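You operate a simulated robot arm through the tools that you are given. There is no shell and no other tool. Be economical: measure what you need, move in short steps, check, and stop when the job is done.

The job below is to be done with a simulated robot arm. You get a single attempt, and the scene is never put back.

## Task
Flow-test the converter on the stand at full air and put it on the step for its reading.
Fine: blower off before you unclamp; leave the valve at full.

It is judged by the outcome, as a careful person would: the job done as asked, and still so three seconds after it is handed in. It fails if anything else is knocked over, pushed out of place, dropped, spilled or broken.

## Robot
A 6-joint arm with a two-finger parallel gripper, fixed in place. Base frame: the origin is at the foot of the arm, x ahead of it, y to its left, z up. Lengths are in m, angles in degrees, forces in N, time in s.
With the tool pointing down near the work surface it reaches from about 0.46 to 0.88 m from the base axis. Its first joint turns from -115.0 to 115.0 degrees. Payload 4.2 kg.
Tool frame: the origin (TCP) lies between the finger pads and is the grasp point; the fingertips stand 0.023 m ahead of it; z points along the fingers, y is the line along which they close. Largest opening 0.094 m; finger width 0.038, thickness 0.01; the body of the gripper, 0.054 by 0.096 m, starts 0.039 m behind the TCP.
Orientation is told as [roll, pitch, yaw] about the base's x, y, z axes, in that order, counted from this pose: with the fingers straight down and closing along the base's y, the tool's x points along the base's -x, its y along +y and its z along -z.

## Interface
- The arm moves only by the tool send_rows. Its argument "steps" is a list of rows, each a list of 7 numbers: the shift along the tool's x, y, z in m, then the turn, a rotation vector about the tool's x, y, z in degrees, then the gripper command, from -1 (fully open) to 1 (shut), values between in proportion. In form: [[dx, dy, dz, wx, wy, wz, gripper], ...]. A call has 1 to 12 rows; each row shifts and turns the commanded pose from where the row before left it, along the tool's axes as they then stand. Rows are played at 5 a second. More than 0.05 m and 8.6 degrees between two rows, or a gripper value outside its range, and nothing of the call is played. A pose out of reach is approached as far as the arm can. The call stops where the force on the tool passes 90 N (or 10 N more than at its start, if that is more) or the arm is blocked; 0.2 s more then pass. Each finger travels about 0.108 m/s and halts on what it meets, pressing with about 35 N; the grip force reading is that of the motor and also rises with nothing between the fingers. The clock runs only during rows and for 0.2 s after the last one: add rows that do not move to give the fingers time. It gives the time, the measured TCP pose, the force on the tool (base axes), the opening and the grip force at its end, in the units of the frame above (readings bear some noise), with the torque about the TCP (base axes, N m) and any sound that the robot's microphone picked up.
- Cameras (640 x 400 px; columns grow to the right, rows downward): "scene" is fixed at [0.2205, -0.4995, 1.721]; the picture's right is [0.21, -0.98, 0.00], its down [-0.82, -0.17, -0.55] and it looks along [0.54, 0.11, -0.84] (base axes); focal length 214 px, centre (320, 200). "wrist" rides on the gripper at [0.086, 0.016, -0.075] in the tool frame; the picture's right is [-0.18, 0.98, 0.00], its down [-0.58, -0.11, -0.81] and it looks along [-0.79, -0.15, 0.59] (tool axes); focal length 243 px, centre (320, 200). There is no depth. A picture from a camera that has moved, and an enlarged one, comes with that camera's place and axes in the base frame and with its lens.
- get_image(camera): a new picture of that camera. The clock stands still meanwhile.
- lift_body(by): slides the trunk up (or, below 0, down) by that many m; the arm rides with it, the base frame stays. It gives what a move gives, with no picture.
- zoom(camera, box): a new picture of the part [left, top, right, bottom] of that camera's present view, enlarged. The clock stands still meanwhile.
- job_done(): hands the job in; it is judged then, once.

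Go step by step. Nothing tells you positions but the pictures and the camera data: compare them with the known pose of the tool, close in by small moves and look again before you grip or let go. The budget is 120 turns and 76 pictures, counting those below and the enlarged ones. Unless the task says otherwise, let go and move clear before handing in, and close with one line.

The tools are called after "Emit:" as name(argument=value, ...) on one line, values as JSON. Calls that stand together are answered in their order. send_rows: Moves the arm, as the interface text tells. Its arguments: {"type":"object","properties":{"steps":{"type":"array"}},"required":["steps"]} The other tools are called the same way: lift_body (by) slides the trunk up or down; get_image (camera) takes a picture; zoom (camera, box) takes an enlarged picture of a part of a camera's view; job_done () hands the job in.

At the start:

```text
time_s: 0.0
position: [0.6034, 0.0044, 1.3635]
orientation: [0.1, -0.1, -0.2]
contact_force: [0.4, -0.8, 0.1]
moment: [-0.03, 0.0, 0.04]
finger_gap: 0.0942
grasp_force: 0.1
trunk travel left (down, up): [-0.825, 0.165]
```

scene: 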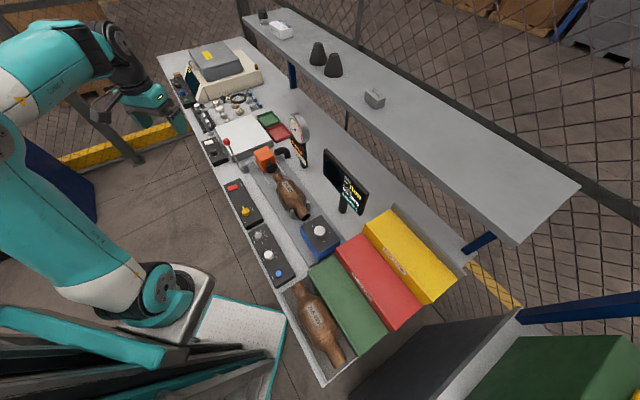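
wrist: 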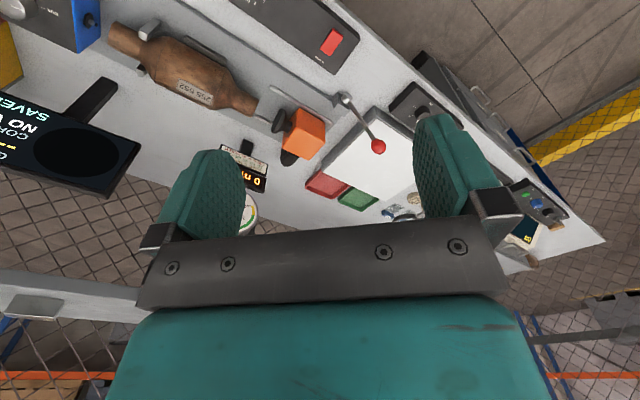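

I see a workbench with a converter on a test stand, several control boxes, a display and coloured bins. I'll zoom in on the controls first.

Emit:
zoom(camera="scene", box=[200, 100, 380, 212])

Emit:
zoom(camera="scene", box=[210, 160, 370, 290])

Emit:
zoom(camera="scene", box=[150, 30, 310, 170])

Emit:
zoom(camera="scene", box=[240, 200, 460, 390])

```text
3.56 times, centred on (290, 156) of scene
camera zoom: at [0.2205, -0.4995, 1.721], right [0.21, -0.98, 0.0], down [-0.82, -0.17, -0.55], along [0.54, 0.11, -0.84], focal length 763 px, centre (427, 356)
```

zoom: 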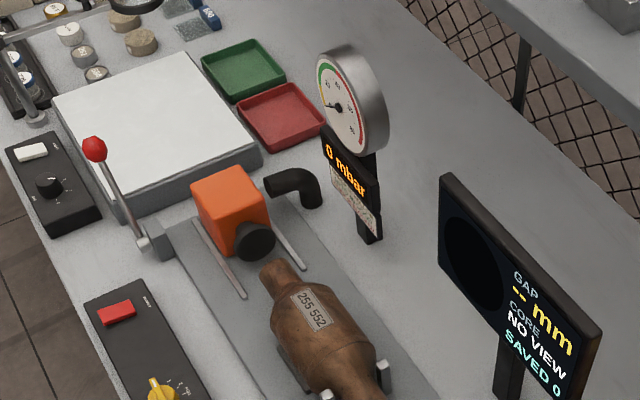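

```text
3.08 times, centred on (290, 225) of scene
camera zoom: at [0.2205, -0.4995, 1.721], right [0.21, -0.98, 0.0], down [-0.82, -0.17, -0.55], along [0.54, 0.11, -0.84], focal length 660 px, centre (412, 123)
```

zoom: 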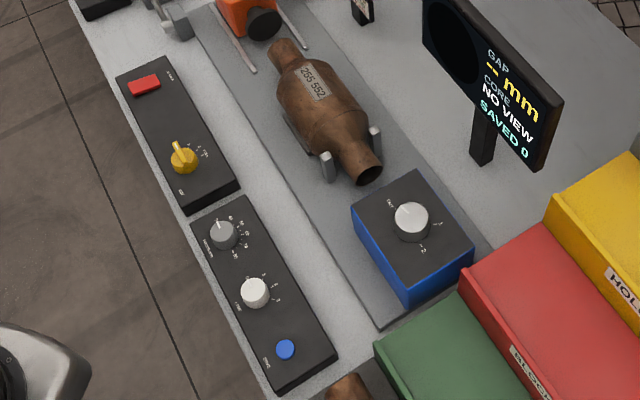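

```text
2.86 times, centred on (230, 100) of scene
camera zoom: at [0.2205, -0.4995, 1.721], right [0.21, -0.98, 0.0], down [-0.82, -0.17, -0.55], along [0.54, 0.11, -0.84], focal length 613 px, centre (577, 486)
```

zoom: 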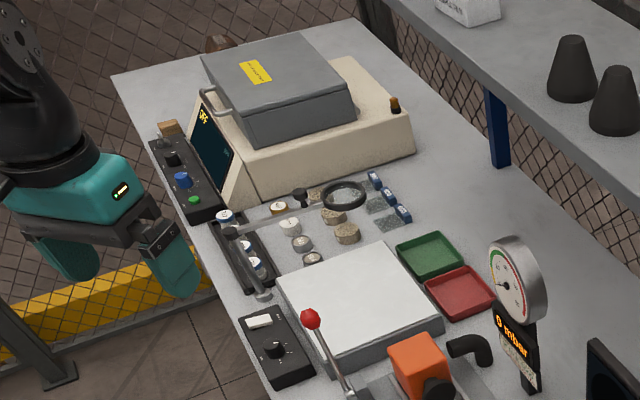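

```text
2.11 times, centred on (350, 295) of scene
camera zoom: at [0.2205, -0.4995, 1.721], right [0.21, -0.98, 0.0], down [-0.82, -0.17, -0.55], along [0.54, 0.11, -0.84], focal length 452 px, centre (257, 0)
```

zoom: 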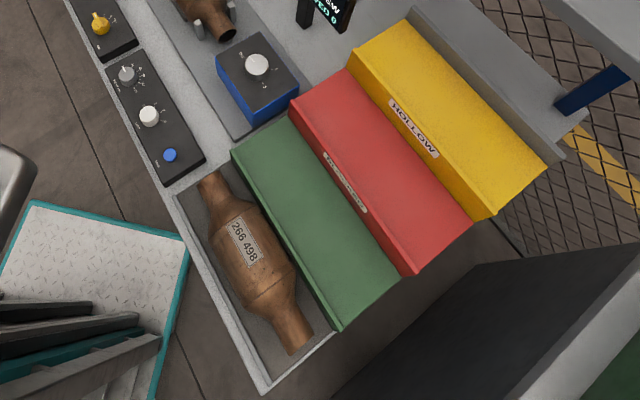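

The bench is slanted about 45° in the base frame. I'll enlarge the wrist picture to read labels.

Emit:
zoom(camera="wrist", box=[200, 0, 420, 140])

Emit:
zoom(camera="wrist", box=[200, 120, 300, 240])

Emit:
zoom(camera="scene", box=[218, 172, 298, 222])

Emit:
zoom(camera="scene", box=[290, 205, 350, 265])

```text
2.86 times, centred on (310, 70) of wrist
camera zoom: at [0.5168, 0.0201, 1.4375], right [0.18, 0.98, 0.0], down [0.58, -0.11, 0.81], along [0.79, -0.15, -0.59], focal length 693 px, centre (349, 571)
```

zoom: 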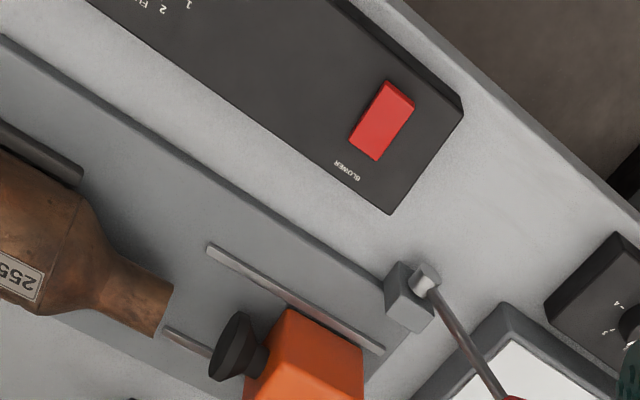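

```text
3.33 times, centred on (250, 180) of wrist
camera zoom: at [0.5168, 0.0201, 1.4375], right [0.18, 0.98, 0.0], down [0.58, -0.11, 0.81], along [0.79, -0.15, -0.59], focal length 809 px, centre (553, 267)
```

zoom: 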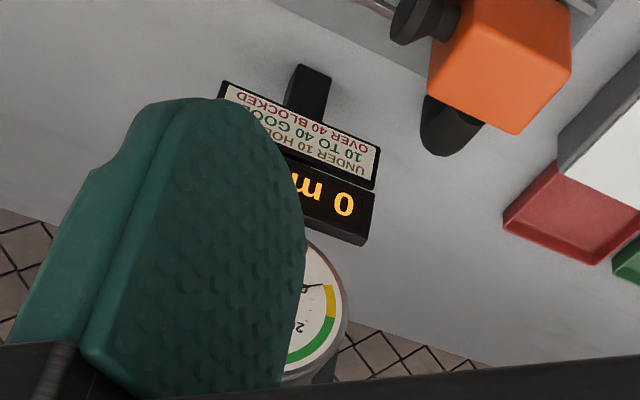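

```text
8.00 times, centred on (258, 197) of scene
camera zoom: at [0.2205, -0.4995, 1.721], right [0.21, -0.98, 0.0], down [-0.82, -0.17, -0.55], along [0.54, 0.11, -0.84], focal length 1716 px, centre (816, 224)
```

zoom: 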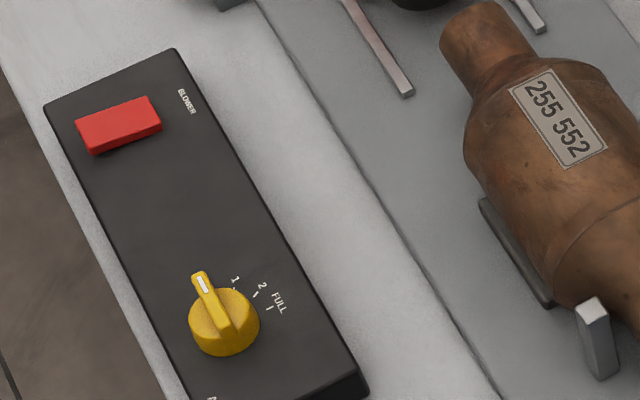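

```text
6.67 times, centred on (320, 235) of scene
camera zoom: at [0.2205, -0.4995, 1.721], right [0.21, -0.98, 0.0], down [-0.82, -0.17, -0.55], along [0.54, 0.11, -0.84], focal length 1430 px, centre (320, -33)
```

zoom: 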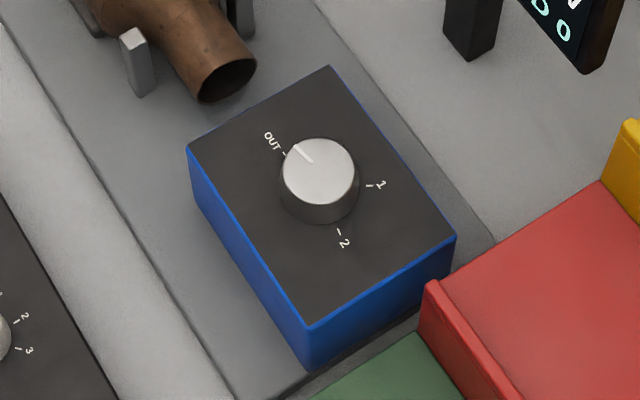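

The card reads under 10 HOLLOW (yellow), 10–40 GOOD (green), over 40 BLOCKED (red). The red rocker is the blower, the yellow knob the air valve, and the red-ball lever the clamp (ball ≈ (0.879, 0.076, 1.043)). First I'll yaw 45° and lower the trunk.

Emit:
send_rows(steps=[[0, 0, 0, 0, 0, -7.5, -1], [0, 0, 0, 0, 0, -7.5, -1], [0, 0, 0, 0, 0, -7.5, -1], [0, 0, 0, 0, 0, -7.5, -1], [0, 0, 0, 0, 0, -7.5, -1], [0, 0, 0, 0, 0, -7.5, -1]])

Emit:
lift_body(by=-0.2)

Emit:
get_image(camera="wrist")

Emit:
get_image(camera="scene")

```text
time_s: 1.4
position: [0.6034, 0.0048, 1.3619]
orientation: [0.1, 0.0, 45.1]
contact_force: [0.1, -0.6, -0.2]
moment: [0.04, -0.01, -0.03]
finger_gap: 0.0941
grasp_force: 0.0
trunk travel left (down, up): [-0.825, 0.165]
```

```text
time_s: 3.6
position: [0.6042, 0.0041, 1.1634]
orientation: [0.0, 0.0, 44.8]
contact_force: [-0.1, -0.2, 0.6]
moment: [0.02, 0.01, -0.02]
finger_gap: 0.0939
grasp_force: 0.1
trunk travel left (down, up): [-0.625, 0.365]
```

```text
65 pictures are left
camera wrist: at [0.5305, -0.0461, 1.2374], right [-0.56, 0.83, 0.0], down [0.49, 0.33, 0.81], along [0.67, 0.46, -0.59], focal length 243 px, centre (320, 200)
```

wrist: 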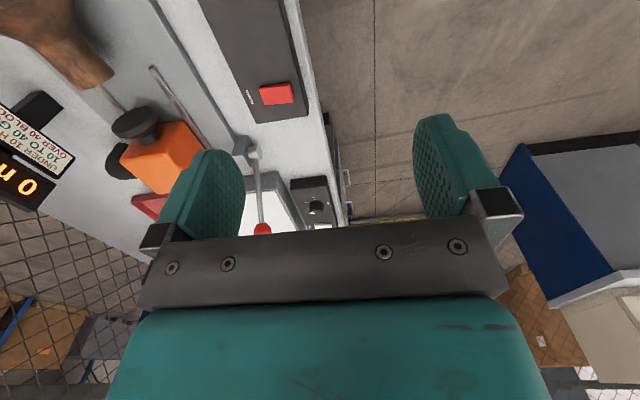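

```text
64 pictures are left
```

scene: 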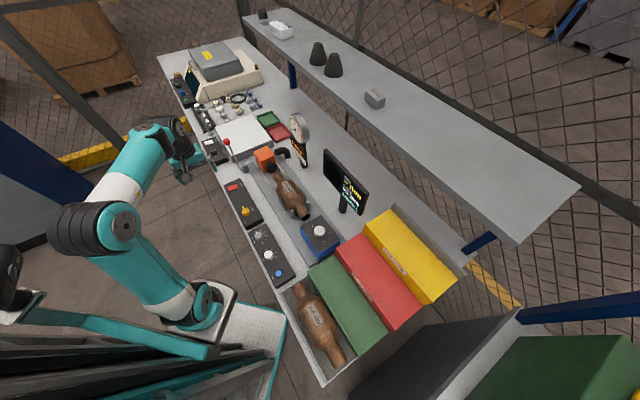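

The ball shows at about (0.87, 0.074), consistent with the earlier fix. I'll move above it.

Emit:
send_rows(steps=[[-0.0396, -0.0231, 0, 0, 0, 0, -1], [-0.0396, -0.0231, 0, 0, 0, 0, -1], [-0.0396, -0.0231, 0, 0, 0, 0, -1], [-0.0396, -0.0231, 0, 0, 0, 0, -1], [-0.0396, -0.0231, 0, 0, 0, 0, -1], [-0.0396, -0.0231, 0, 0, 0, 0, -1]])

Emit:
get_image(camera="wrist")

Emit:
get_image(camera="scene")

```text
time_s: 5.0
position: [0.7995, 0.055, 1.1575]
orientation: [0.1, 0.1, 44.9]
contact_force: [0.6, 0.2, 0.1]
moment: [-0.03, 0.04, 0.02]
finger_gap: 0.094
grasp_force: 0.0
out of reach, approached as far as the arm can: row 5, 6
trunk travel left (down, up): [-0.625, 0.365]
```

```text
63 pictures are left
camera wrist: at [0.7267, 0.0041, 1.2323], right [-0.56, 0.83, 0.0], down [0.49, 0.33, 0.81], along [0.67, 0.46, -0.59], focal length 243 px, centre (320, 200)
```

wrist: 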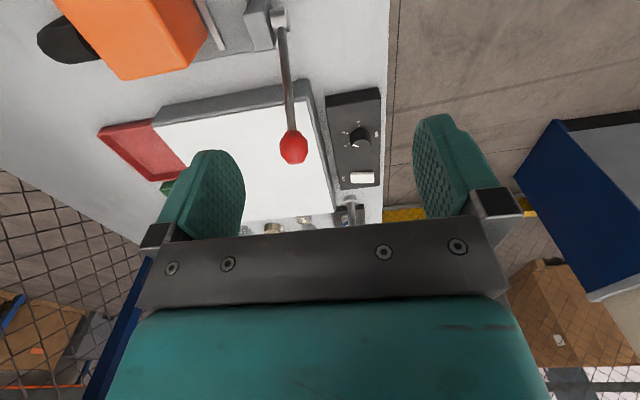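

```text
62 pictures are left
```

scene: 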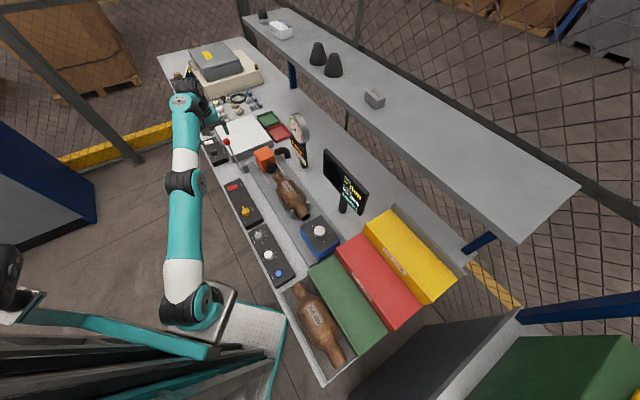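

The reach ran short at this trunk height. I'll raise the tool and test outward reach, to learn which way the trunk should go.

Emit:
send_rows(steps=[[0, 0, -0.05, 0, 0, 0, -1], [0, 0, -0.05, 0, 0, 0, -1], [0, 0, 0, 0, 0, 0, -1], [0, 0, 0, 0, 0, 0, -1]])

```text
time_s: 5.5
position: [0.7756, 0.0483, 1.206]
orientation: [-0.6, -1.1, 46.0]
contact_force: [11.0, -11.5, -8.1]
moment: [1.5, 0.45, 1.61]
finger_gap: 0.0941
grasp_force: 0.0
out of reach, approached as far as the arm can: row 1, 2
trunk travel left (down, up): [-0.625, 0.365]
stopped in row 2: the force on the tool passed its limit at 132 N (the readings are from after the stop); the commanded pose is now the measured one
```

The arm met a force unexpectedly; I'll look before moving on.

Emit:
zoom(camera="scene", box=[120, 60, 320, 185])

Emit:
get_image(camera="wrist")

```text
3.20 times, centred on (220, 122) of scene
camera zoom: at [0.2205, -0.4995, 1.721], right [0.21, -0.98, 0.0], down [-0.82, -0.17, -0.55], along [0.54, 0.11, -0.84], focal length 686 px, centre (640, 448)
```

zoom: 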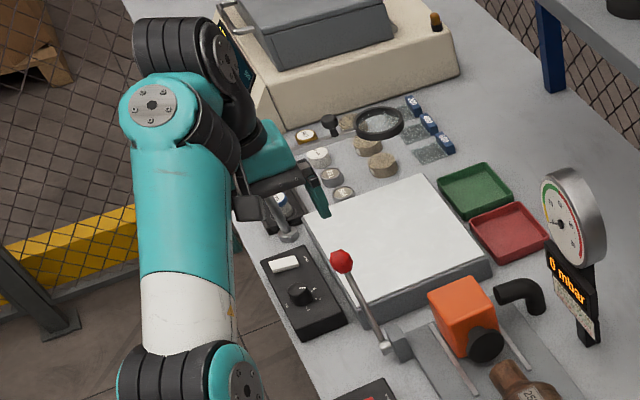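

```text
60 pictures are left
camera wrist: at [0.703, -0.0032, 1.2792], right [-0.58, 0.82, -0.01], down [0.47, 0.34, 0.82], along [0.67, 0.47, -0.57], focal length 243 px, centre (320, 200)
```

wrist: 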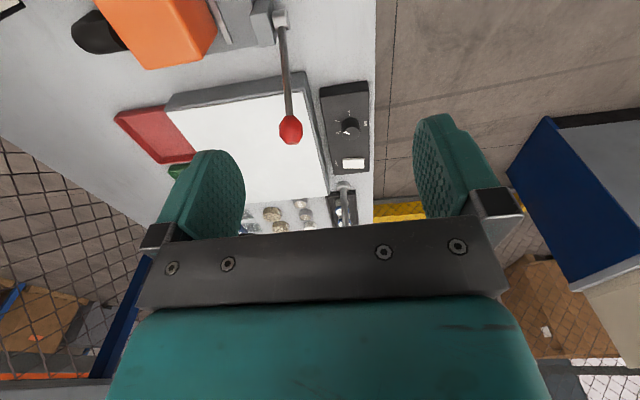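

No contact is visible — the arm was just overstretched. Reach grows as the tool goes lower relative to the trunk, so I'll retract a bit and raise the trunk.

Emit:
send_rows(steps=[[0.03, 0, 0, 0, 0, 0, -1], [0.03, 0, 0, 0, 0, 0, -1], [0.03, 0, 0, 0, 0, 0, -1], [0, 0, 0, 0, 0, 0, -1]])

Emit:
lift_body(by=0.2)

Emit:
send_rows(steps=[[0, 0, 0.04, 0, 0, 0, -1], [0, 0, 0.04, 0, 0, 0, -1], [0, 0, 0.04, 0, 0, 0, -1], [0, 0, 0.04, 0, 0, 0, -1], [0, 0, 0.04, 0, 0, 0, -1], [0, 0, 0.04, 0, 0, 0, -1], [0, 0, 0, 0, 0, 0, -1]])

```text
time_s: 6.5
position: [0.7113, -0.0168, 1.2063]
orientation: [-0.8, -1.2, 45.6]
contact_force: [0.7, 0.0, -0.2]
moment: [0.02, 0.01, 0.0]
finger_gap: 0.0939
grasp_force: 0.1
trunk travel left (down, up): [-0.625, 0.365]
```

```text
time_s: 8.7
position: [0.7112, -0.0162, 1.4072]
orientation: [-0.8, -1.2, 45.7]
contact_force: [0.0, -0.3, 0.8]
moment: [-0.02, 0.03, -0.01]
finger_gap: 0.0941
grasp_force: 0.0
trunk travel left (down, up): [-0.825, 0.165]
```

```text
time_s: 10.3
position: [0.7165, -0.0144, 1.1661]
orientation: [-0.8, -1.3, 45.7]
contact_force: [-0.4, -0.3, 0.3]
moment: [-0.01, 0.0, 0.01]
finger_gap: 0.0941
grasp_force: 0.0
trunk travel left (down, up): [-0.825, 0.165]
```

Now to above the ball.

Emit:
send_rows(steps=[[-0.036, -0.0103, 0, 0, 0, 0, -1], [-0.036, -0.0103, 0, 0, 0, 0, -1], [-0.036, -0.0103, 0, 0, 0, 0, -1], [-0.036, -0.0103, 0, 0, 0, 0, -1], [-0.036, -0.0103, 0, 0, 0, 0, -1], [0, 0, 0, 0, 0, 0, -1]])

Emit:
get_image(camera="wrist")

Emit:
zoom(camera="scene", box=[140, 70, 300, 170])

```text
time_s: 11.7
position: [0.8639, 0.0689, 1.1707]
orientation: [-0.7, -1.1, 45.6]
contact_force: [-1.0, -0.8, -0.2]
moment: [0.04, -0.02, -0.01]
finger_gap: 0.0943
grasp_force: 0.0
out of reach, approached as far as the arm can: row 5
trunk travel left (down, up): [-0.825, 0.165]
```

```text
59 pictures are left
camera wrist: at [0.7896, 0.0173, 1.2439], right [-0.57, 0.82, -0.01], down [0.47, 0.33, 0.82], along [0.67, 0.47, -0.57], focal length 243 px, centre (320, 200)
```

wrist: 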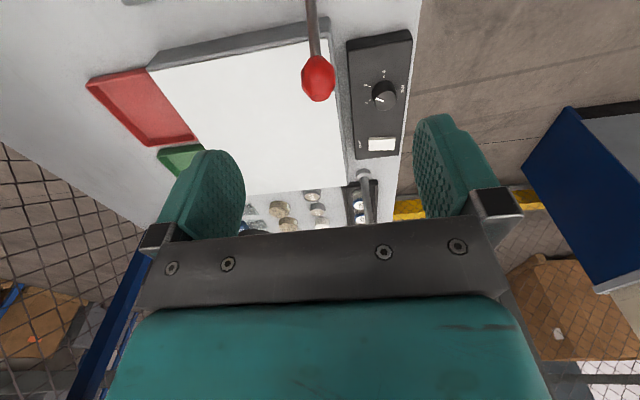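

```text
4.00 times, centred on (220, 120) of scene
camera zoom: at [0.2205, -0.4995, 1.721], right [0.21, -0.98, 0.0], down [-0.82, -0.17, -0.55], along [0.54, 0.11, -0.84], focal length 858 px, centre (720, 520)
```

zoom: 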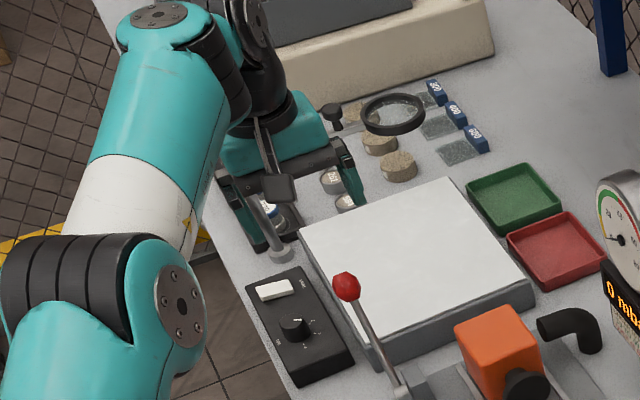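

The ball is at (0.879, 0.078), nearly under the tool. I'll lower to its height with the fingers straddling it.

Emit:
send_rows(steps=[[0, 0, 0.03, 0, 0, 0, -1], [0, 0, 0.03, 0, 0, 0, -1], [0, 0, 0.03, 0, 0, 0, -1], [0, 0, 0.03, 0, 0, 0, -1], [0, 0, 0, 0, 0, 0, -1]])

Emit:
get_image(camera="wrist")

Emit:
zoom(camera="scene", box=[180, 100, 260, 150])

```text
time_s: 12.9
position: [0.8666, 0.0689, 1.0521]
orientation: [-0.6, -1.2, 45.7]
contact_force: [0.2, 0.8, -0.8]
moment: [-0.02, -0.02, 0.03]
finger_gap: 0.094
grasp_force: 0.2
trunk travel left (down, up): [-0.825, 0.165]
```

```text
57 pictures are left
camera wrist: at [0.7928, 0.0171, 1.1233], right [-0.57, 0.82, -0.01], down [0.47, 0.33, 0.82], along [0.67, 0.47, -0.57], focal length 243 px, centre (320, 200)
```

wrist: 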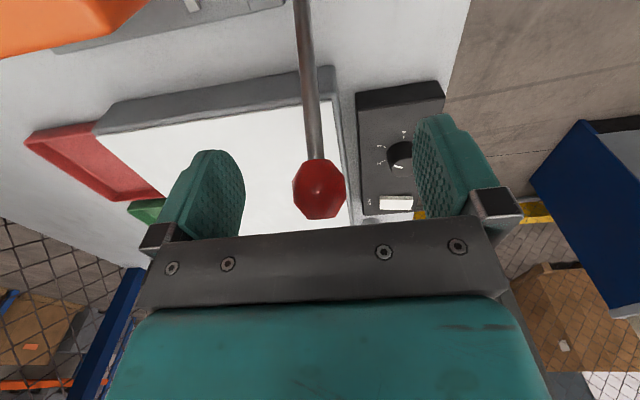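

```text
8.00 times, centred on (220, 125) of scene
camera zoom: at [0.2205, -0.4995, 1.721], right [0.21, -0.98, 0.0], down [-0.82, -0.17, -0.55], along [0.54, 0.11, -0.84], focal length 1716 px, centre (1120, 800)
```

zoom: 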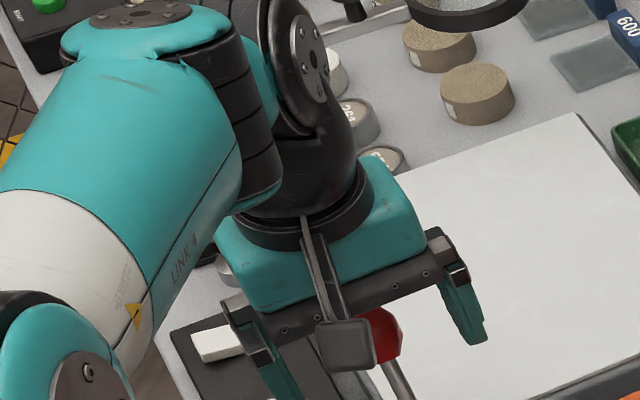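

Ball is between the fingers, ~14 mm ahead. Nudging forward and closing gently.

Emit:
send_rows(steps=[[-0.014, -0.003, 0.008, 0, 0, 0, -1], [0, 0, 0, 0, 0, 0, 0.2], [0, 0, 0, 0, 0, 0, 0.6], [0, 0, 0, 0, 0, 0, 0.6], [0, 0, 0, 0, 0, 0, 0.6]])

Emit:
get_image(camera="wrist")

```text
time_s: 14.1
position: [0.876, 0.0723, 1.0435]
orientation: [-0.7, -1.4, 45.4]
contact_force: [28.6, -21.0, 3.5]
moment: [0.07, -0.24, -0.45]
finger_gap: 0.0297
grasp_force: 45.5
out of reach, approached as far as the arm can: row 1
trunk travel left (down, up): [-0.825, 0.165]
```

```text
55 pictures are left
camera wrist: at [0.8025, 0.0222, 1.1159], right [-0.57, 0.82, -0.01], down [0.46, 0.33, 0.82], along [0.68, 0.46, -0.57], focal length 243 px, centre (320, 200)
```

wrist: 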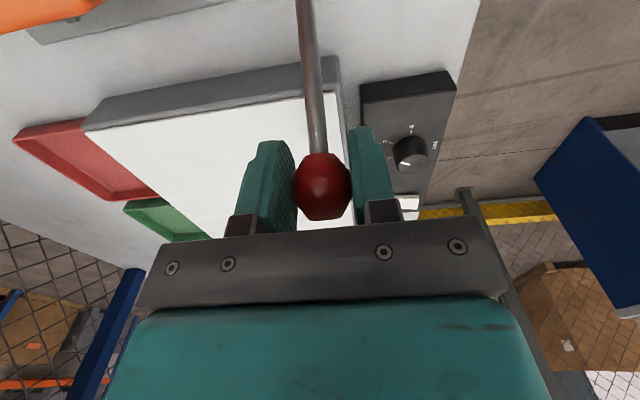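

The ball (30 mm) is held, with a small sideways load. I'll ease that off and start swinging the lever toward the converter along its arc.

Emit:
send_rows(steps=[[0, -0.004, 0, 0, 0, 0, 0.6], [0.0104, -0.0005, -0.0062, 0, 0, 0, 0.6], [0.0104, -0.0005, -0.0056, 0, 0, 0, 0.6], [0, 0, 0, 0, 0, 0, 0.6]])

```text
time_s: 15.1
position: [0.8689, 0.0654, 1.0501]
orientation: [0.2, -0.5, 46.1]
contact_force: [-26.9, 25.3, -26.8]
moment: [0.64, -0.32, 0.24]
finger_gap: 0.0295
grasp_force: 45.1
out of reach, approached as far as the arm can: row 2, 3
trunk travel left (down, up): [-0.825, 0.165]
```

Slightly overcorrected sideways; I'll take back 2 mm and continue with more horizontal pull.

Emit:
send_rows(steps=[[0.006, 0.002, 0.001, 0, 0, 0, 0.6], [0.01, 0, -0.002, 0, 0, 0, 0.6], [0.01, 0, -0.002, 0, 0, 0, 0.6], [0, 0, 0, 0, 0, 0, 0.6]])

```text
time_s: 16.1
position: [0.8616, 0.0591, 1.0586]
orientation: [-0.9, -1.3, 46.2]
contact_force: [-20.0, 33.4, -4.7]
moment: [1.12, -0.44, 0.27]
finger_gap: 0.0297
grasp_force: 45.5
out of reach, approached as far as the arm can: row 1, 2
trunk travel left (down, up): [-0.825, 0.165]
```

Emit:
send_rows(steps=[[0.008, 0.003, -0.003, 0, 0, 0, 0.6], [0.01, 0, -0.003, 0, 0, 0, 0.6], [0.01, 0, -0.003, 0, 0, 0, 0.6], [0, 0, 0, 0, 0, 0, 0.6]])

Emit:
get_image(camera="wrist")

Emit:
zoom(camera="scene", box=[180, 100, 340, 200])

```text
time_s: 17.1
position: [0.8398, 0.0358, 1.067]
orientation: [-0.7, -1.1, 45.8]
contact_force: [-18.5, 19.4, 0.5]
moment: [0.15, 0.18, 0.28]
finger_gap: 0.0307
grasp_force: 13.2
trunk travel left (down, up): [-0.825, 0.165]
```

```text
54 pictures are left
camera wrist: at [0.7665, -0.0157, 1.1391], right [-0.58, 0.82, -0.01], down [0.47, 0.34, 0.82], along [0.67, 0.47, -0.57], focal length 243 px, centre (320, 200)
```

wrist: 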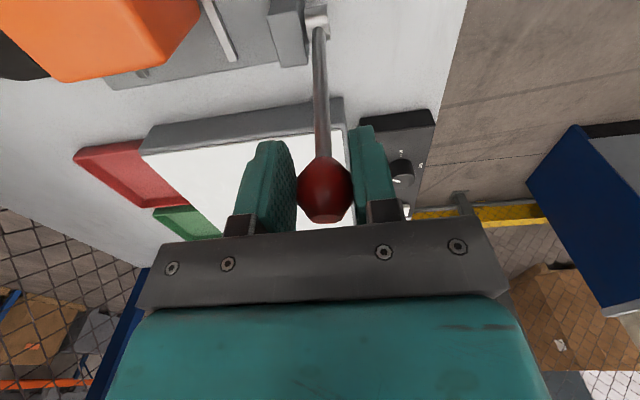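

```text
4.00 times, centred on (260, 150) of scene
camera zoom: at [0.2205, -0.4995, 1.721], right [0.21, -0.98, 0.0], down [-0.82, -0.17, -0.55], along [0.54, 0.11, -0.84], focal length 858 px, centre (560, 400)
```

zoom: 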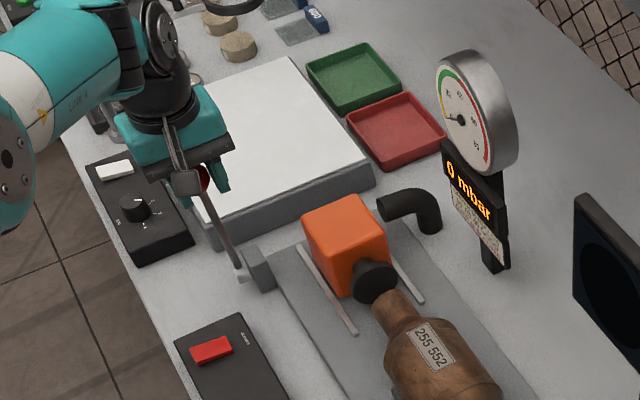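

The orange nozzle slides toward the converter as the lever swings — the right direction. Continuing along the arc.

Emit:
send_rows(steps=[[0.012, 0.002, -0.002, 0, 0, 0, 0.6], [0.012, 0, -0.001, 0, 0, 0, 0.6], [0.012, 0, 0, 0, 0, 0, 0.6], [0.012, 0, 0.001, 0, 0, 0, 0.6], [0, 0, 0, 0, 0, 0, 0.6]])

```text
time_s: 18.3
position: [0.8062, 0.0031, 1.0668]
orientation: [-0.8, -1.2, 45.7]
contact_force: [-1.6, 15.7, 4.7]
moment: [1.17, -0.77, 0.22]
finger_gap: 0.0296
grasp_force: 44.8
trunk travel left (down, up): [-0.825, 0.165]
```

Emit:
send_rows(steps=[[0.012, 0.001, 0.0028, 0, 0, 0, 0.6], [0.012, 0, 0.0038, 0, 0, 0, 0.6], [0.011, 0, 0.0045, 0, 0, 0, 0.6], [0, 0, 0, 0, 0, 0, 0.6]])

Emit:
zoom(camera="scene", box=[180, 100, 340, 200])

```text
time_s: 19.3
position: [0.7793, -0.0232, 1.0534]
orientation: [-0.5, -1.0, 45.5]
contact_force: [-4.2, -1.9, 5.4]
moment: [0.2, 0.18, 0.01]
finger_gap: 0.0294
grasp_force: 44.3
trunk travel left (down, up): [-0.825, 0.165]
```

```text
4.00 times, centred on (260, 150) of scene
camera zoom: at [0.2205, -0.4995, 1.721], right [0.21, -0.98, 0.0], down [-0.82, -0.17, -0.55], along [0.54, 0.11, -0.84], focal length 858 px, centre (560, 400)
```

zoom: 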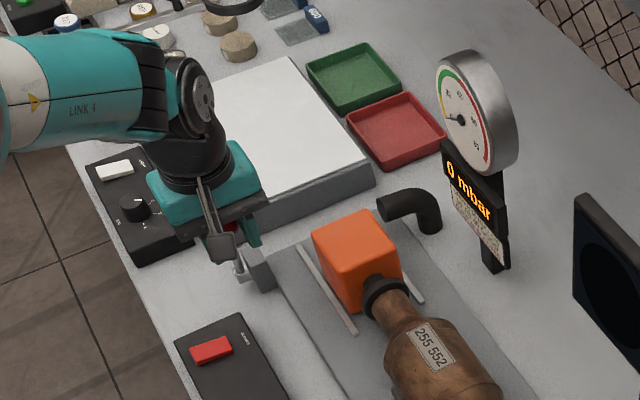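

The nozzle is now on the inlet. I'll continue until resistance shows the end stop.

Emit:
send_rows(steps=[[0.01, 0, 0.0055, 0, 0, 0, 0.6], [0.01, 0, 0.006, 0, 0, 0, 0.6], [0, 0, 0, 0, 0, 0, 0.6]])

```text
time_s: 20.1
position: [0.7666, -0.0364, 1.0434]
orientation: [-0.7, -1.1, 45.7]
contact_force: [-0.6, 1.3, 11.2]
moment: [1.2, -0.75, 0.33]
finger_gap: 0.0295
grasp_force: 45.3
trunk travel left (down, up): [-0.825, 0.165]
```

Emit:
send_rows(steps=[[0.009, 0, 0.0065, 0, 0, 0, 0.6], [0.008, 0, 0.0065, 0, 0, 0, 0.6], [0, 0, 0, 0, 0, 0, 0.6]])

Emit:
get_image(camera="wrist")

Emit:
zoom(camera="scene", box=[180, 100, 340, 200])

```text
time_s: 20.9
position: [0.7554, -0.0495, 1.0289]
orientation: [-0.6, -1.1, 45.7]
contact_force: [26.1, -5.6, 3.5]
moment: [-1.15, -0.37, -0.83]
finger_gap: 0.0286
grasp_force: 45.4
trunk travel left (down, up): [-0.825, 0.165]
```

```text
51 pictures are left
camera wrist: at [0.6816, -0.1001, 1.1015], right [-0.57, 0.82, -0.01], down [0.47, 0.33, 0.82], along [0.67, 0.47, -0.57], focal length 243 px, centre (320, 200)
```

wrist: 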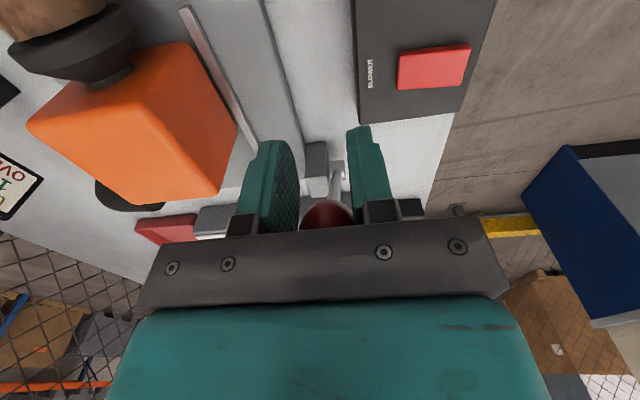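

```text
4.00 times, centred on (260, 150) of scene
camera zoom: at [0.2205, -0.4995, 1.721], right [0.21, -0.98, 0.0], down [-0.82, -0.17, -0.55], along [0.54, 0.11, -0.84], focal length 858 px, centre (560, 400)
```

zoom: 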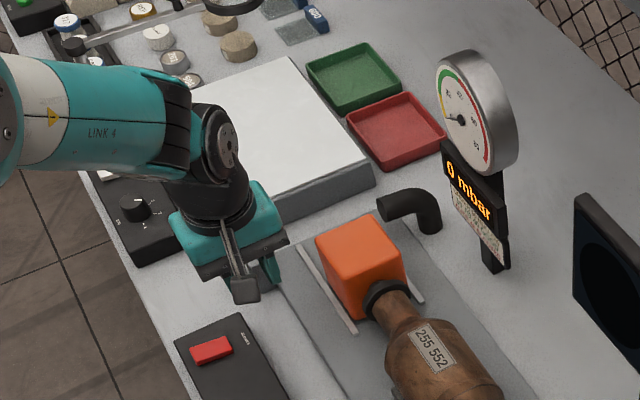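

The pads begin to slip off the ball, so the lever seems to be at its stop. I'll open and rise, then look.

Emit:
send_rows(steps=[[-0.004, 0, -0.003, 0, 0, 0, 0.6], [0, 0, 0, 0, 0, 0, -0.4], [0, 0, 0, 0, 0, 0, -0.4], [0, 0, -0.04, 0, 0, 0, -0.4], [0, 0, -0.04, 0, 0, 0, -0.4], [0, 0, -0.04, 0, 0, 0, -0.4], [0, 0, 0, 0, 0, 0, -0.4]])

Emit:
get_image(camera="wrist")

```text
time_s: 22.5
position: [0.7566, -0.0485, 1.1526]
orientation: [-0.7, -1.2, 45.7]
contact_force: [0.7, 0.2, 0.0]
moment: [-0.01, 0.02, 0.0]
finger_gap: 0.0656
grasp_force: 0.1
trunk travel left (down, up): [-0.825, 0.165]
```

```text
49 pictures are left
camera wrist: at [0.6832, -0.0988, 1.225], right [-0.57, 0.82, -0.01], down [0.47, 0.33, 0.82], along [0.67, 0.47, -0.57], focal length 243 px, centre (320, 200)
```

wrist: 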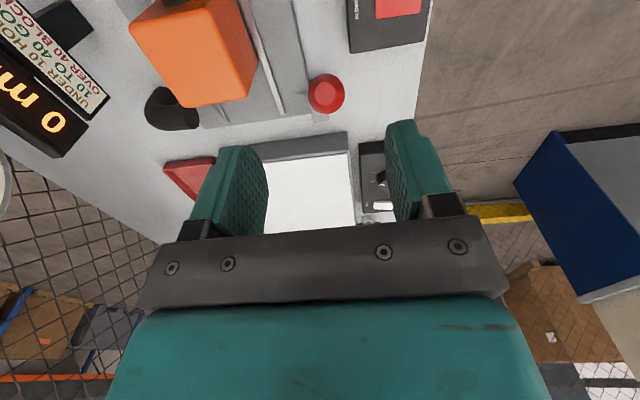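

Lever stands thrown, nozzle is seated. Next, back off to the front side and yaw by −90° so that the gripper fits beside the lever when pressing the rocker.

Emit:
send_rows(steps=[[0.006, 0.039, 0, 0, 0, 0, 0], [0.006, 0.039, 0, 0, 0, 0, 0.5], [0.006, 0.039, 0, 0, 0, 0, 1], [0, 0, 0, 0, 0, 0, 1]])

Emit:
send_rows(steps=[[0, 0, 0, 0, 0, 7.5, 1], [0, 0, 0, 0, 0, 7.5, 1], [0, 0, 0, 0, 0, 7.5, 1], [0, 0, 0, 0, 0, 7.5, 1], [0, 0, 0, 0, 0, 7.5, 1], [0, 0, 0, 0, 0, 7.5, 1], [0, 0, 0, 0, 0, 7.5, 1], [0, 0, 0, 0, 0, 7.5, 1], [0, 0, 0, 0, 0, 7.5, 1], [0, 0, 0, 0, 0, 7.5, 1], [0, 0, 0, 0, 0, 7.5, 1], [0, 0, 0, 0, 0, 7.5, 1]])

Emit:
get_image(camera="wrist")

```text
time_s: 23.5
position: [0.6603, 0.0229, 1.1502]
orientation: [-0.8, -1.2, 45.6]
contact_force: [-0.6, 0.3, -0.8]
moment: [0.0, 0.02, 0.0]
finger_gap: 0.0002
grasp_force: 35.5
trunk travel left (down, up): [-0.825, 0.165]
```

```text
time_s: 26.1
position: [0.6615, 0.0222, 1.1504]
orientation: [1.3, -0.7, -44.4]
contact_force: [0.1, 0.2, -0.3]
moment: [0.01, 0.01, 0.0]
finger_gap: 0.0
grasp_force: 34.8
trunk travel left (down, up): [-0.825, 0.165]
```

```text
48 pictures are left
camera wrist: at [0.6077, 0.0934, 1.2247], right [0.82, 0.57, 0.02], down [0.32, -0.49, 0.81], along [0.48, -0.66, -0.59], focal length 243 px, centre (320, 200)
```

wrist: 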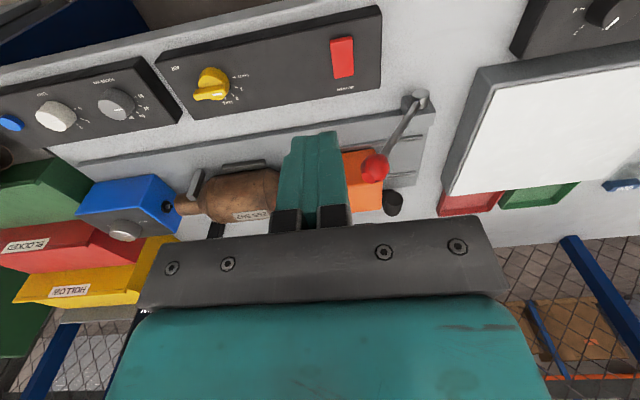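

Emit:
zoom(camera="wrist", box=[150, 0, 400, 130])

Emit:
zoom(camera="scene", box=[218, 172, 270, 222])

```text
2.56 times, centred on (275, 65) of wrist
camera zoom: at [0.6077, 0.0934, 1.2247], right [0.82, 0.57, 0.02], down [0.32, -0.49, 0.81], along [0.48, -0.66, -0.59], focal length 621 px, centre (435, 546)
```

zoom: 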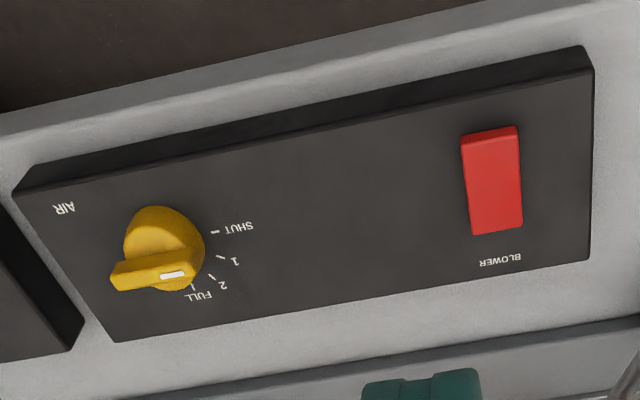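

```text
8.00 times, centred on (244, 197) of scene
camera zoom: at [0.2205, -0.4995, 1.721], right [0.21, -0.98, 0.0], down [-0.82, -0.17, -0.55], along [0.54, 0.11, -0.84], focal length 1716 px, centre (928, 224)
```

zoom: 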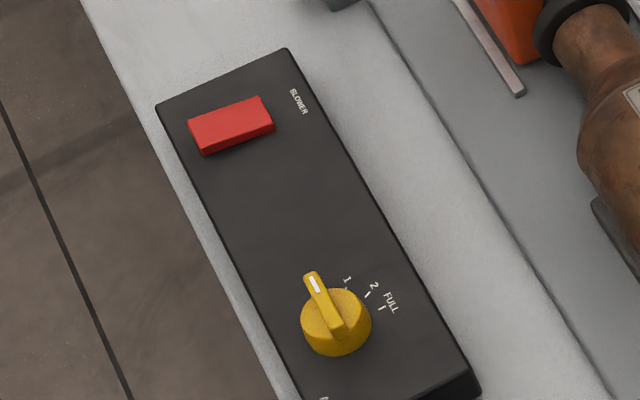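

The valve pointer is at SHUT, and FULL lies roughly a quarter-turn clockwise from it. I'll move close above the rocker to see which end is raised.

Emit:
send_rows(steps=[[-0.01, 0.01, 0.04, 0, 0, 0, 1], [-0.0096, 0.0107, 0.04, 0, 0, 0, 1], [0, 0, 0.04, 0, 0, 0, 1], [0, 0, 0, 0, 0, 0, 1]])

Emit:
get_image(camera="wrist")

```text
time_s: 27.1
position: [0.6907, 0.0248, 1.0301]
orientation: [1.2, -0.7, -44.4]
contact_force: [0.3, -0.2, -0.1]
moment: [0.03, -0.03, -0.01]
finger_gap: 0.0
grasp_force: 35.1
trunk travel left (down, up): [-0.825, 0.165]
```

```text
45 pictures are left
camera wrist: at [0.6391, 0.0957, 1.1046], right [0.82, 0.57, 0.02], down [0.32, -0.49, 0.81], along [0.48, -0.66, -0.58], focal length 243 px, centre (320, 200)
```

wrist: 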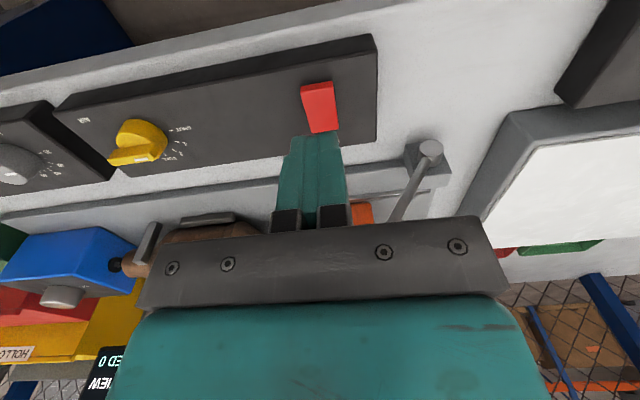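

Emit:
zoom(camera="wrist", box=[270, 60, 370, 160])

Emit:
zoom(camera="scene", box=[222, 174, 248, 200])

```text
4.00 times, centred on (320, 110) of wrist
camera zoom: at [0.6391, 0.0957, 1.1046], right [0.82, 0.57, 0.02], down [0.32, -0.49, 0.81], along [0.48, -0.66, -0.58], focal length 970 px, centre (320, 560)
```

zoom: 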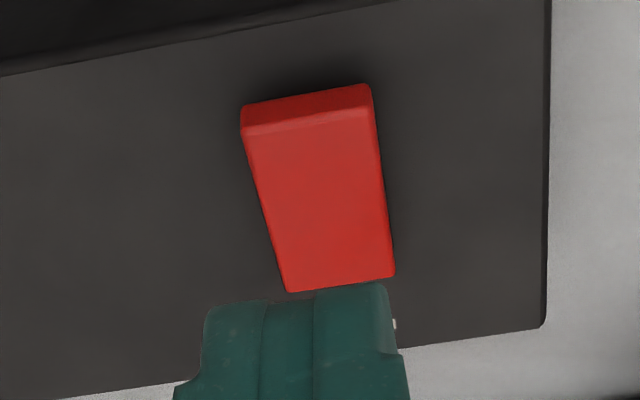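

```text
15.38 times, centred on (235, 187) of scene
camera zoom: at [0.2205, -0.4995, 1.721], right [0.21, -0.98, 0.0], down [-0.82, -0.17, -0.55], along [0.54, 0.11, -0.84], focal length 3300 px, centre (1628, 400)
```

zoom: 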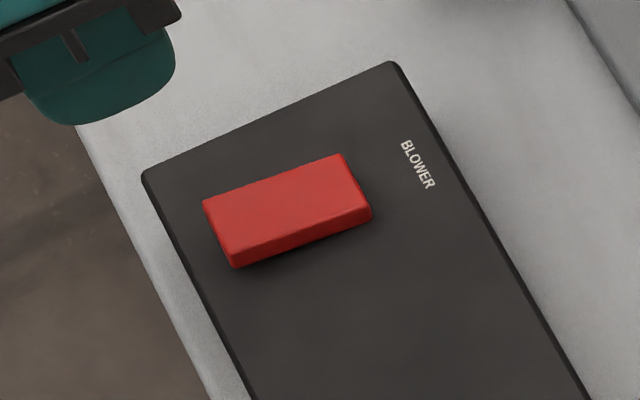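

The rocker's front (robot side) end stands higher; that half gets pressed. I'm positioned over it and will descend.

Emit:
send_rows(steps=[[0, 0, 0.03, 0, 0, 0, 1], [0, 0, 0.03, 0, 0, 0, 1], [0, 0, 0.004, 0, 0, 0, 1], [0, 0, 0, 0, 0, 0, 1]])

Emit:
get_image(camera="wrist")

```text
time_s: 28.1
position: [0.6929, 0.0244, 0.9659]
orientation: [1.2, -0.7, -44.3]
contact_force: [-0.4, -0.9, 0.4]
moment: [0.02, -0.02, 0.02]
finger_gap: 0.0002
grasp_force: 34.9
trunk travel left (down, up): [-0.825, 0.165]
```

```text
42 pictures are left
camera wrist: at [0.6399, 0.0958, 1.0404], right [0.82, 0.57, 0.02], down [0.32, -0.49, 0.81], along [0.48, -0.66, -0.59], focal length 243 px, centre (320, 200)
```

wrist: 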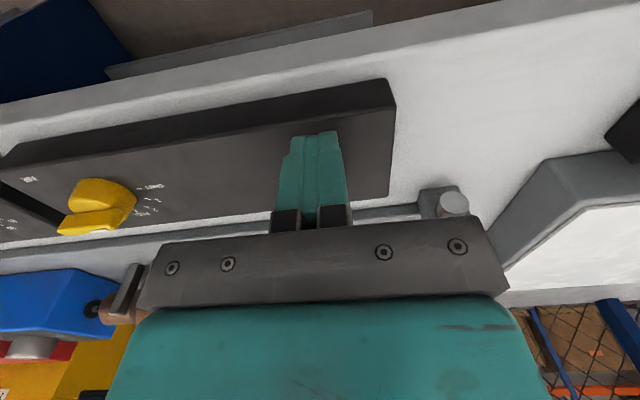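

Emit:
send_rows(steps=[[0, 0, 0.003, 0, 0, 0, 1], [0, 0, 0.003, 0, 0, 0, 1], [0, 0, 0.003, 0, 0, 0, 1], [0, 0, 0.002, 0, 0, 0, 1], [0, 0, 0, 0, 0, 0, 1]])

```text
time_s: 29.3
position: [0.6913, 0.0266, 0.9619]
orientation: [1.6, -1.0, -44.4]
contact_force: [-20.4, -0.3, 72.6]
moment: [-1.12, -0.27, 0.34]
finger_gap: 0.0001
grasp_force: 34.6
trunk travel left (down, up): [-0.825, 0.165]
```

72 N and no click: perhaps this half is already the pressed one. I'll lift and view.

Emit:
send_rows(steps=[[0, 0, -0.03, 0, 0, 0, 1], [0, 0, -0.03, 0, 0, 0, 1], [0.03, 0, -0.01, 0, 0, 0, 1], [0, 0, 0, 0, 0, 0, 1]])

Emit:
zoom(camera="wrist", box=[270, 60, 390, 180])

Emit:
zoom(camera="scene", box=[222, 120, 322, 200])

```text
time_s: 30.3
position: [0.6699, 0.0461, 1.0269]
orientation: [1.3, -0.7, -44.4]
contact_force: [0.0, 1.3, 1.0]
moment: [-0.03, 0.03, -0.02]
finger_gap: 0.0
grasp_force: 35.3
trunk travel left (down, up): [-0.825, 0.165]
```

```text
3.33 times, centred on (330, 120) of wrist
camera zoom: at [0.617, 0.1172, 1.1], right [0.82, 0.57, 0.02], down [0.32, -0.49, 0.81], along [0.48, -0.66, -0.59], focal length 809 px, centre (287, 467)
```

zoom: 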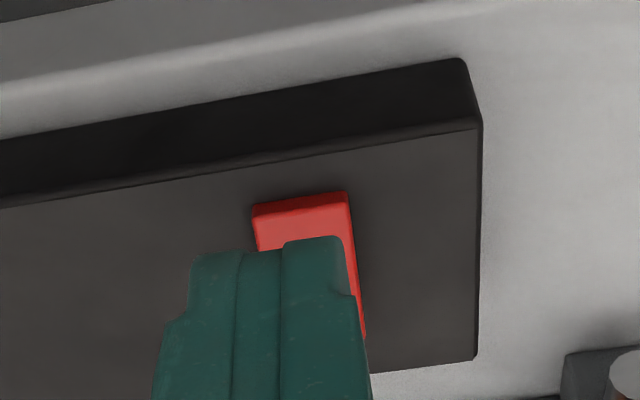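

```text
5.00 times, centred on (272, 160) of scene
camera zoom: at [0.2205, -0.4995, 1.721], right [0.21, -0.98, 0.0], down [-0.82, -0.17, -0.55], along [0.54, 0.11, -0.84], focal length 1072 px, centre (560, 400)
```

zoom: 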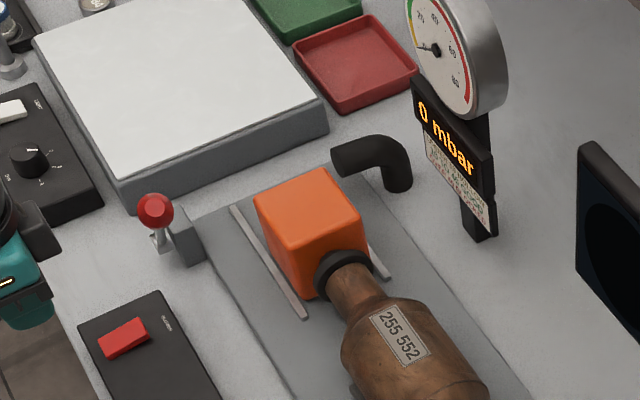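

Emit:
zoom(camera="scene", box=[222, 174, 248, 200])

```text
15.38 times, centred on (235, 187) of scene
camera zoom: at [0.2205, -0.4995, 1.721], right [0.21, -0.98, 0.0], down [-0.82, -0.17, -0.55], along [0.54, 0.11, -0.84], focal length 3300 px, centre (1628, 400)
```

zoom: 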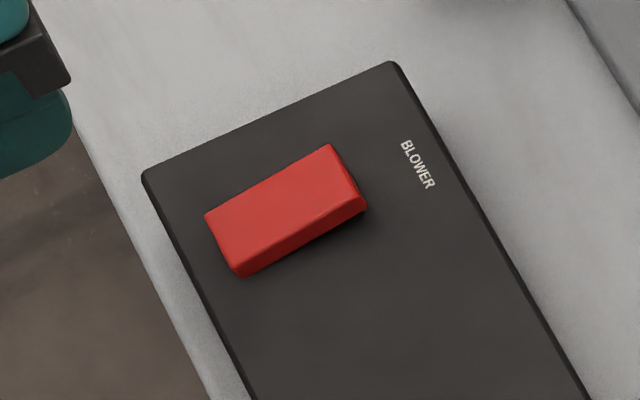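

The rocker did flip (back end now raised), so the blower should be on; the valve is still shut, hence 0 mbar. Next I go over the yellow knob at about (0.600, −0.104) with the fingers across its bar.

Emit:
send_rows(steps=[[-0.0138, -0.039, -0.015, 0, 0, 0, 0.5], [-0.0138, -0.039, -0.015, 0, 0, 0, 0], [-0.0138, -0.039, -0.015, 0, 0, 0, 0], [-0.0138, -0.039, -0.015, 0, 0, 0, 0], [0, 0, 0, 0, 0, 0, 0]])

Emit:
send_rows(steps=[[0, 0, 0, 0, 0, -7.5, 0], [0, 0, 0, 0, 0, -7.5, 0], [0, 0, 0, 0, 0, -7.5, 0], [0, 0, 0, 0, 0, -7.5, 0], [0, 0, 0, 0, 0, -7.5, 0], [0, 0, 0, 0, 0, -7.5, 0], [0, 0, 0, 0, 0, -7.5, 0], [0, 0, 0, 0, 0, -7.5, 0], [0, 0, 0, 0, 0, -7.5, 0], [0, 0, 0, 0, 0, -7.5, 0], [0, 0, 0, 0, 0, -7.5, 0], [0, 0, 0, 0, 0, -7.5, 0]])

Emit:
get_image(camera="wrist")

```text
time_s: 31.5
position: [0.5976, -0.1055, 1.0834]
orientation: [1.2, -0.7, -44.4]
contact_force: [0.2, -0.6, -0.1]
moment: [0.01, 0.03, 0.02]
finger_gap: 0.047
grasp_force: 0.0
trunk travel left (down, up): [-0.825, 0.165]
```

```text
time_s: 34.1
position: [0.5984, -0.1069, 1.0842]
orientation: [-0.8, -1.2, 45.8]
contact_force: [0.2, 0.5, 0.4]
moment: [0.01, 0.03, 0.05]
finger_gap: 0.0469
grasp_force: 0.1
trunk travel left (down, up): [-0.825, 0.165]
```

```text
38 pictures are left
camera wrist: at [0.5254, -0.157, 1.1558], right [-0.58, 0.82, -0.01], down [0.46, 0.34, 0.82], along [0.67, 0.47, -0.57], focal length 243 px, centre (320, 200)
```

wrist: 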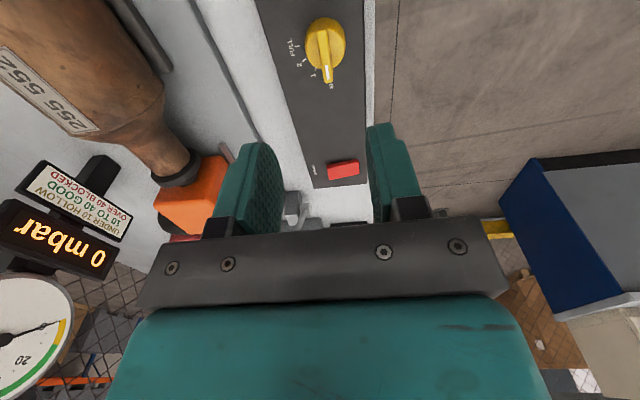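

Emit:
zoom(camera="wrist", box=[260, 0, 380, 100])

```text
4.00 times, centred on (320, 50) of wrist
camera zoom: at [0.5254, -0.157, 1.1558], right [-0.58, 0.82, -0.01], down [0.46, 0.34, 0.82], along [0.67, 0.47, -0.57], focal length 970 px, centre (320, 800)
```

zoom: 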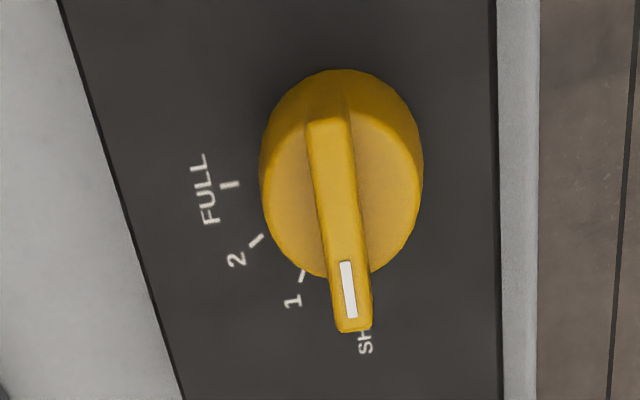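

The bar lies along the bench direction, pointing at SHUT; FULL is 90° clockwise. The tool is centred over it, so I descend.

Emit:
send_rows(steps=[[0.001, 0.001, 0.04, 0, 0, 0, 0], [0, 0, 0.04, 0, 0, 0, 0], [0, 0, 0.024, 0, 0, 0, 0], [0, 0, 0, 0, 0, 0, 0]])

Emit:
get_image(camera="wrist")

Emit:
zoom(camera="scene", box=[215, 170, 275, 230])

```text
time_s: 35.1
position: [0.5994, -0.1052, 0.9788]
orientation: [-0.7, -1.3, 45.8]
contact_force: [0.6, -0.1, 0.2]
moment: [0.03, 0.02, 0.01]
finger_gap: 0.0468
grasp_force: 0.1
trunk travel left (down, up): [-0.825, 0.165]
```

```text
36 pictures are left
camera wrist: at [0.5261, -0.1555, 1.0512], right [-0.57, 0.82, -0.01], down [0.47, 0.33, 0.82], along [0.67, 0.47, -0.57], focal length 243 px, centre (320, 200)
```

wrist: 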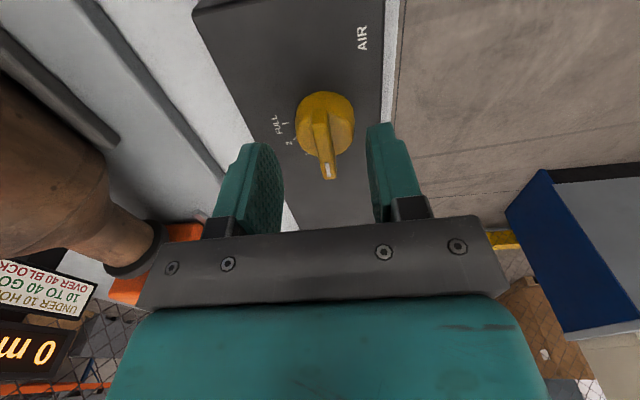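

```text
6.67 times, centred on (245, 200) of scene
camera zoom: at [0.2205, -0.4995, 1.721], right [0.21, -0.98, 0.0], down [-0.82, -0.17, -0.55], along [0.54, 0.11, -0.84], focal length 1430 px, centre (820, 200)
```

zoom: 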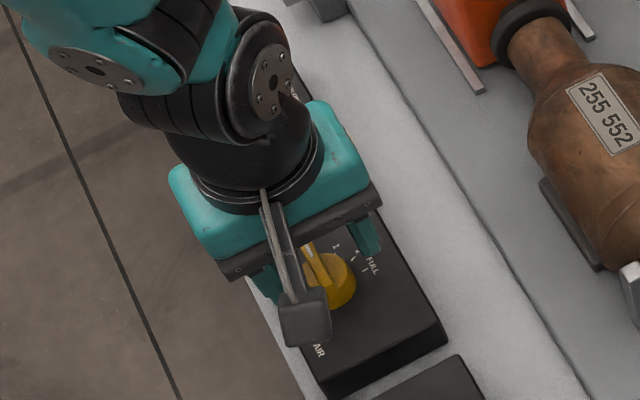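

Fingers straddle the bar (its top ≈ 0.957). Down 10 mm, then close.

Emit:
send_rows(steps=[[0, 0, 0.005, 0, 0, 0, 0], [0, 0, 0.005, 0, 0, 0, 0], [0, 0, 0, 0, 0, 0, 0.5], [0, 0, 0, 0, 0, 0, 1], [0, 0, 0, 0, 0, 0, 1], [0, 0, 0, 0, 0, 0, 1]])

```text
time_s: 36.5
position: [0.5976, -0.1028, 0.9684]
orientation: [-0.4, -1.1, 45.8]
contact_force: [-19.0, 25.2, 0.3]
moment: [-0.07, 1.14, -0.04]
finger_gap: 0.0302
grasp_force: 44.9
trunk travel left (down, up): [-0.825, 0.165]
```

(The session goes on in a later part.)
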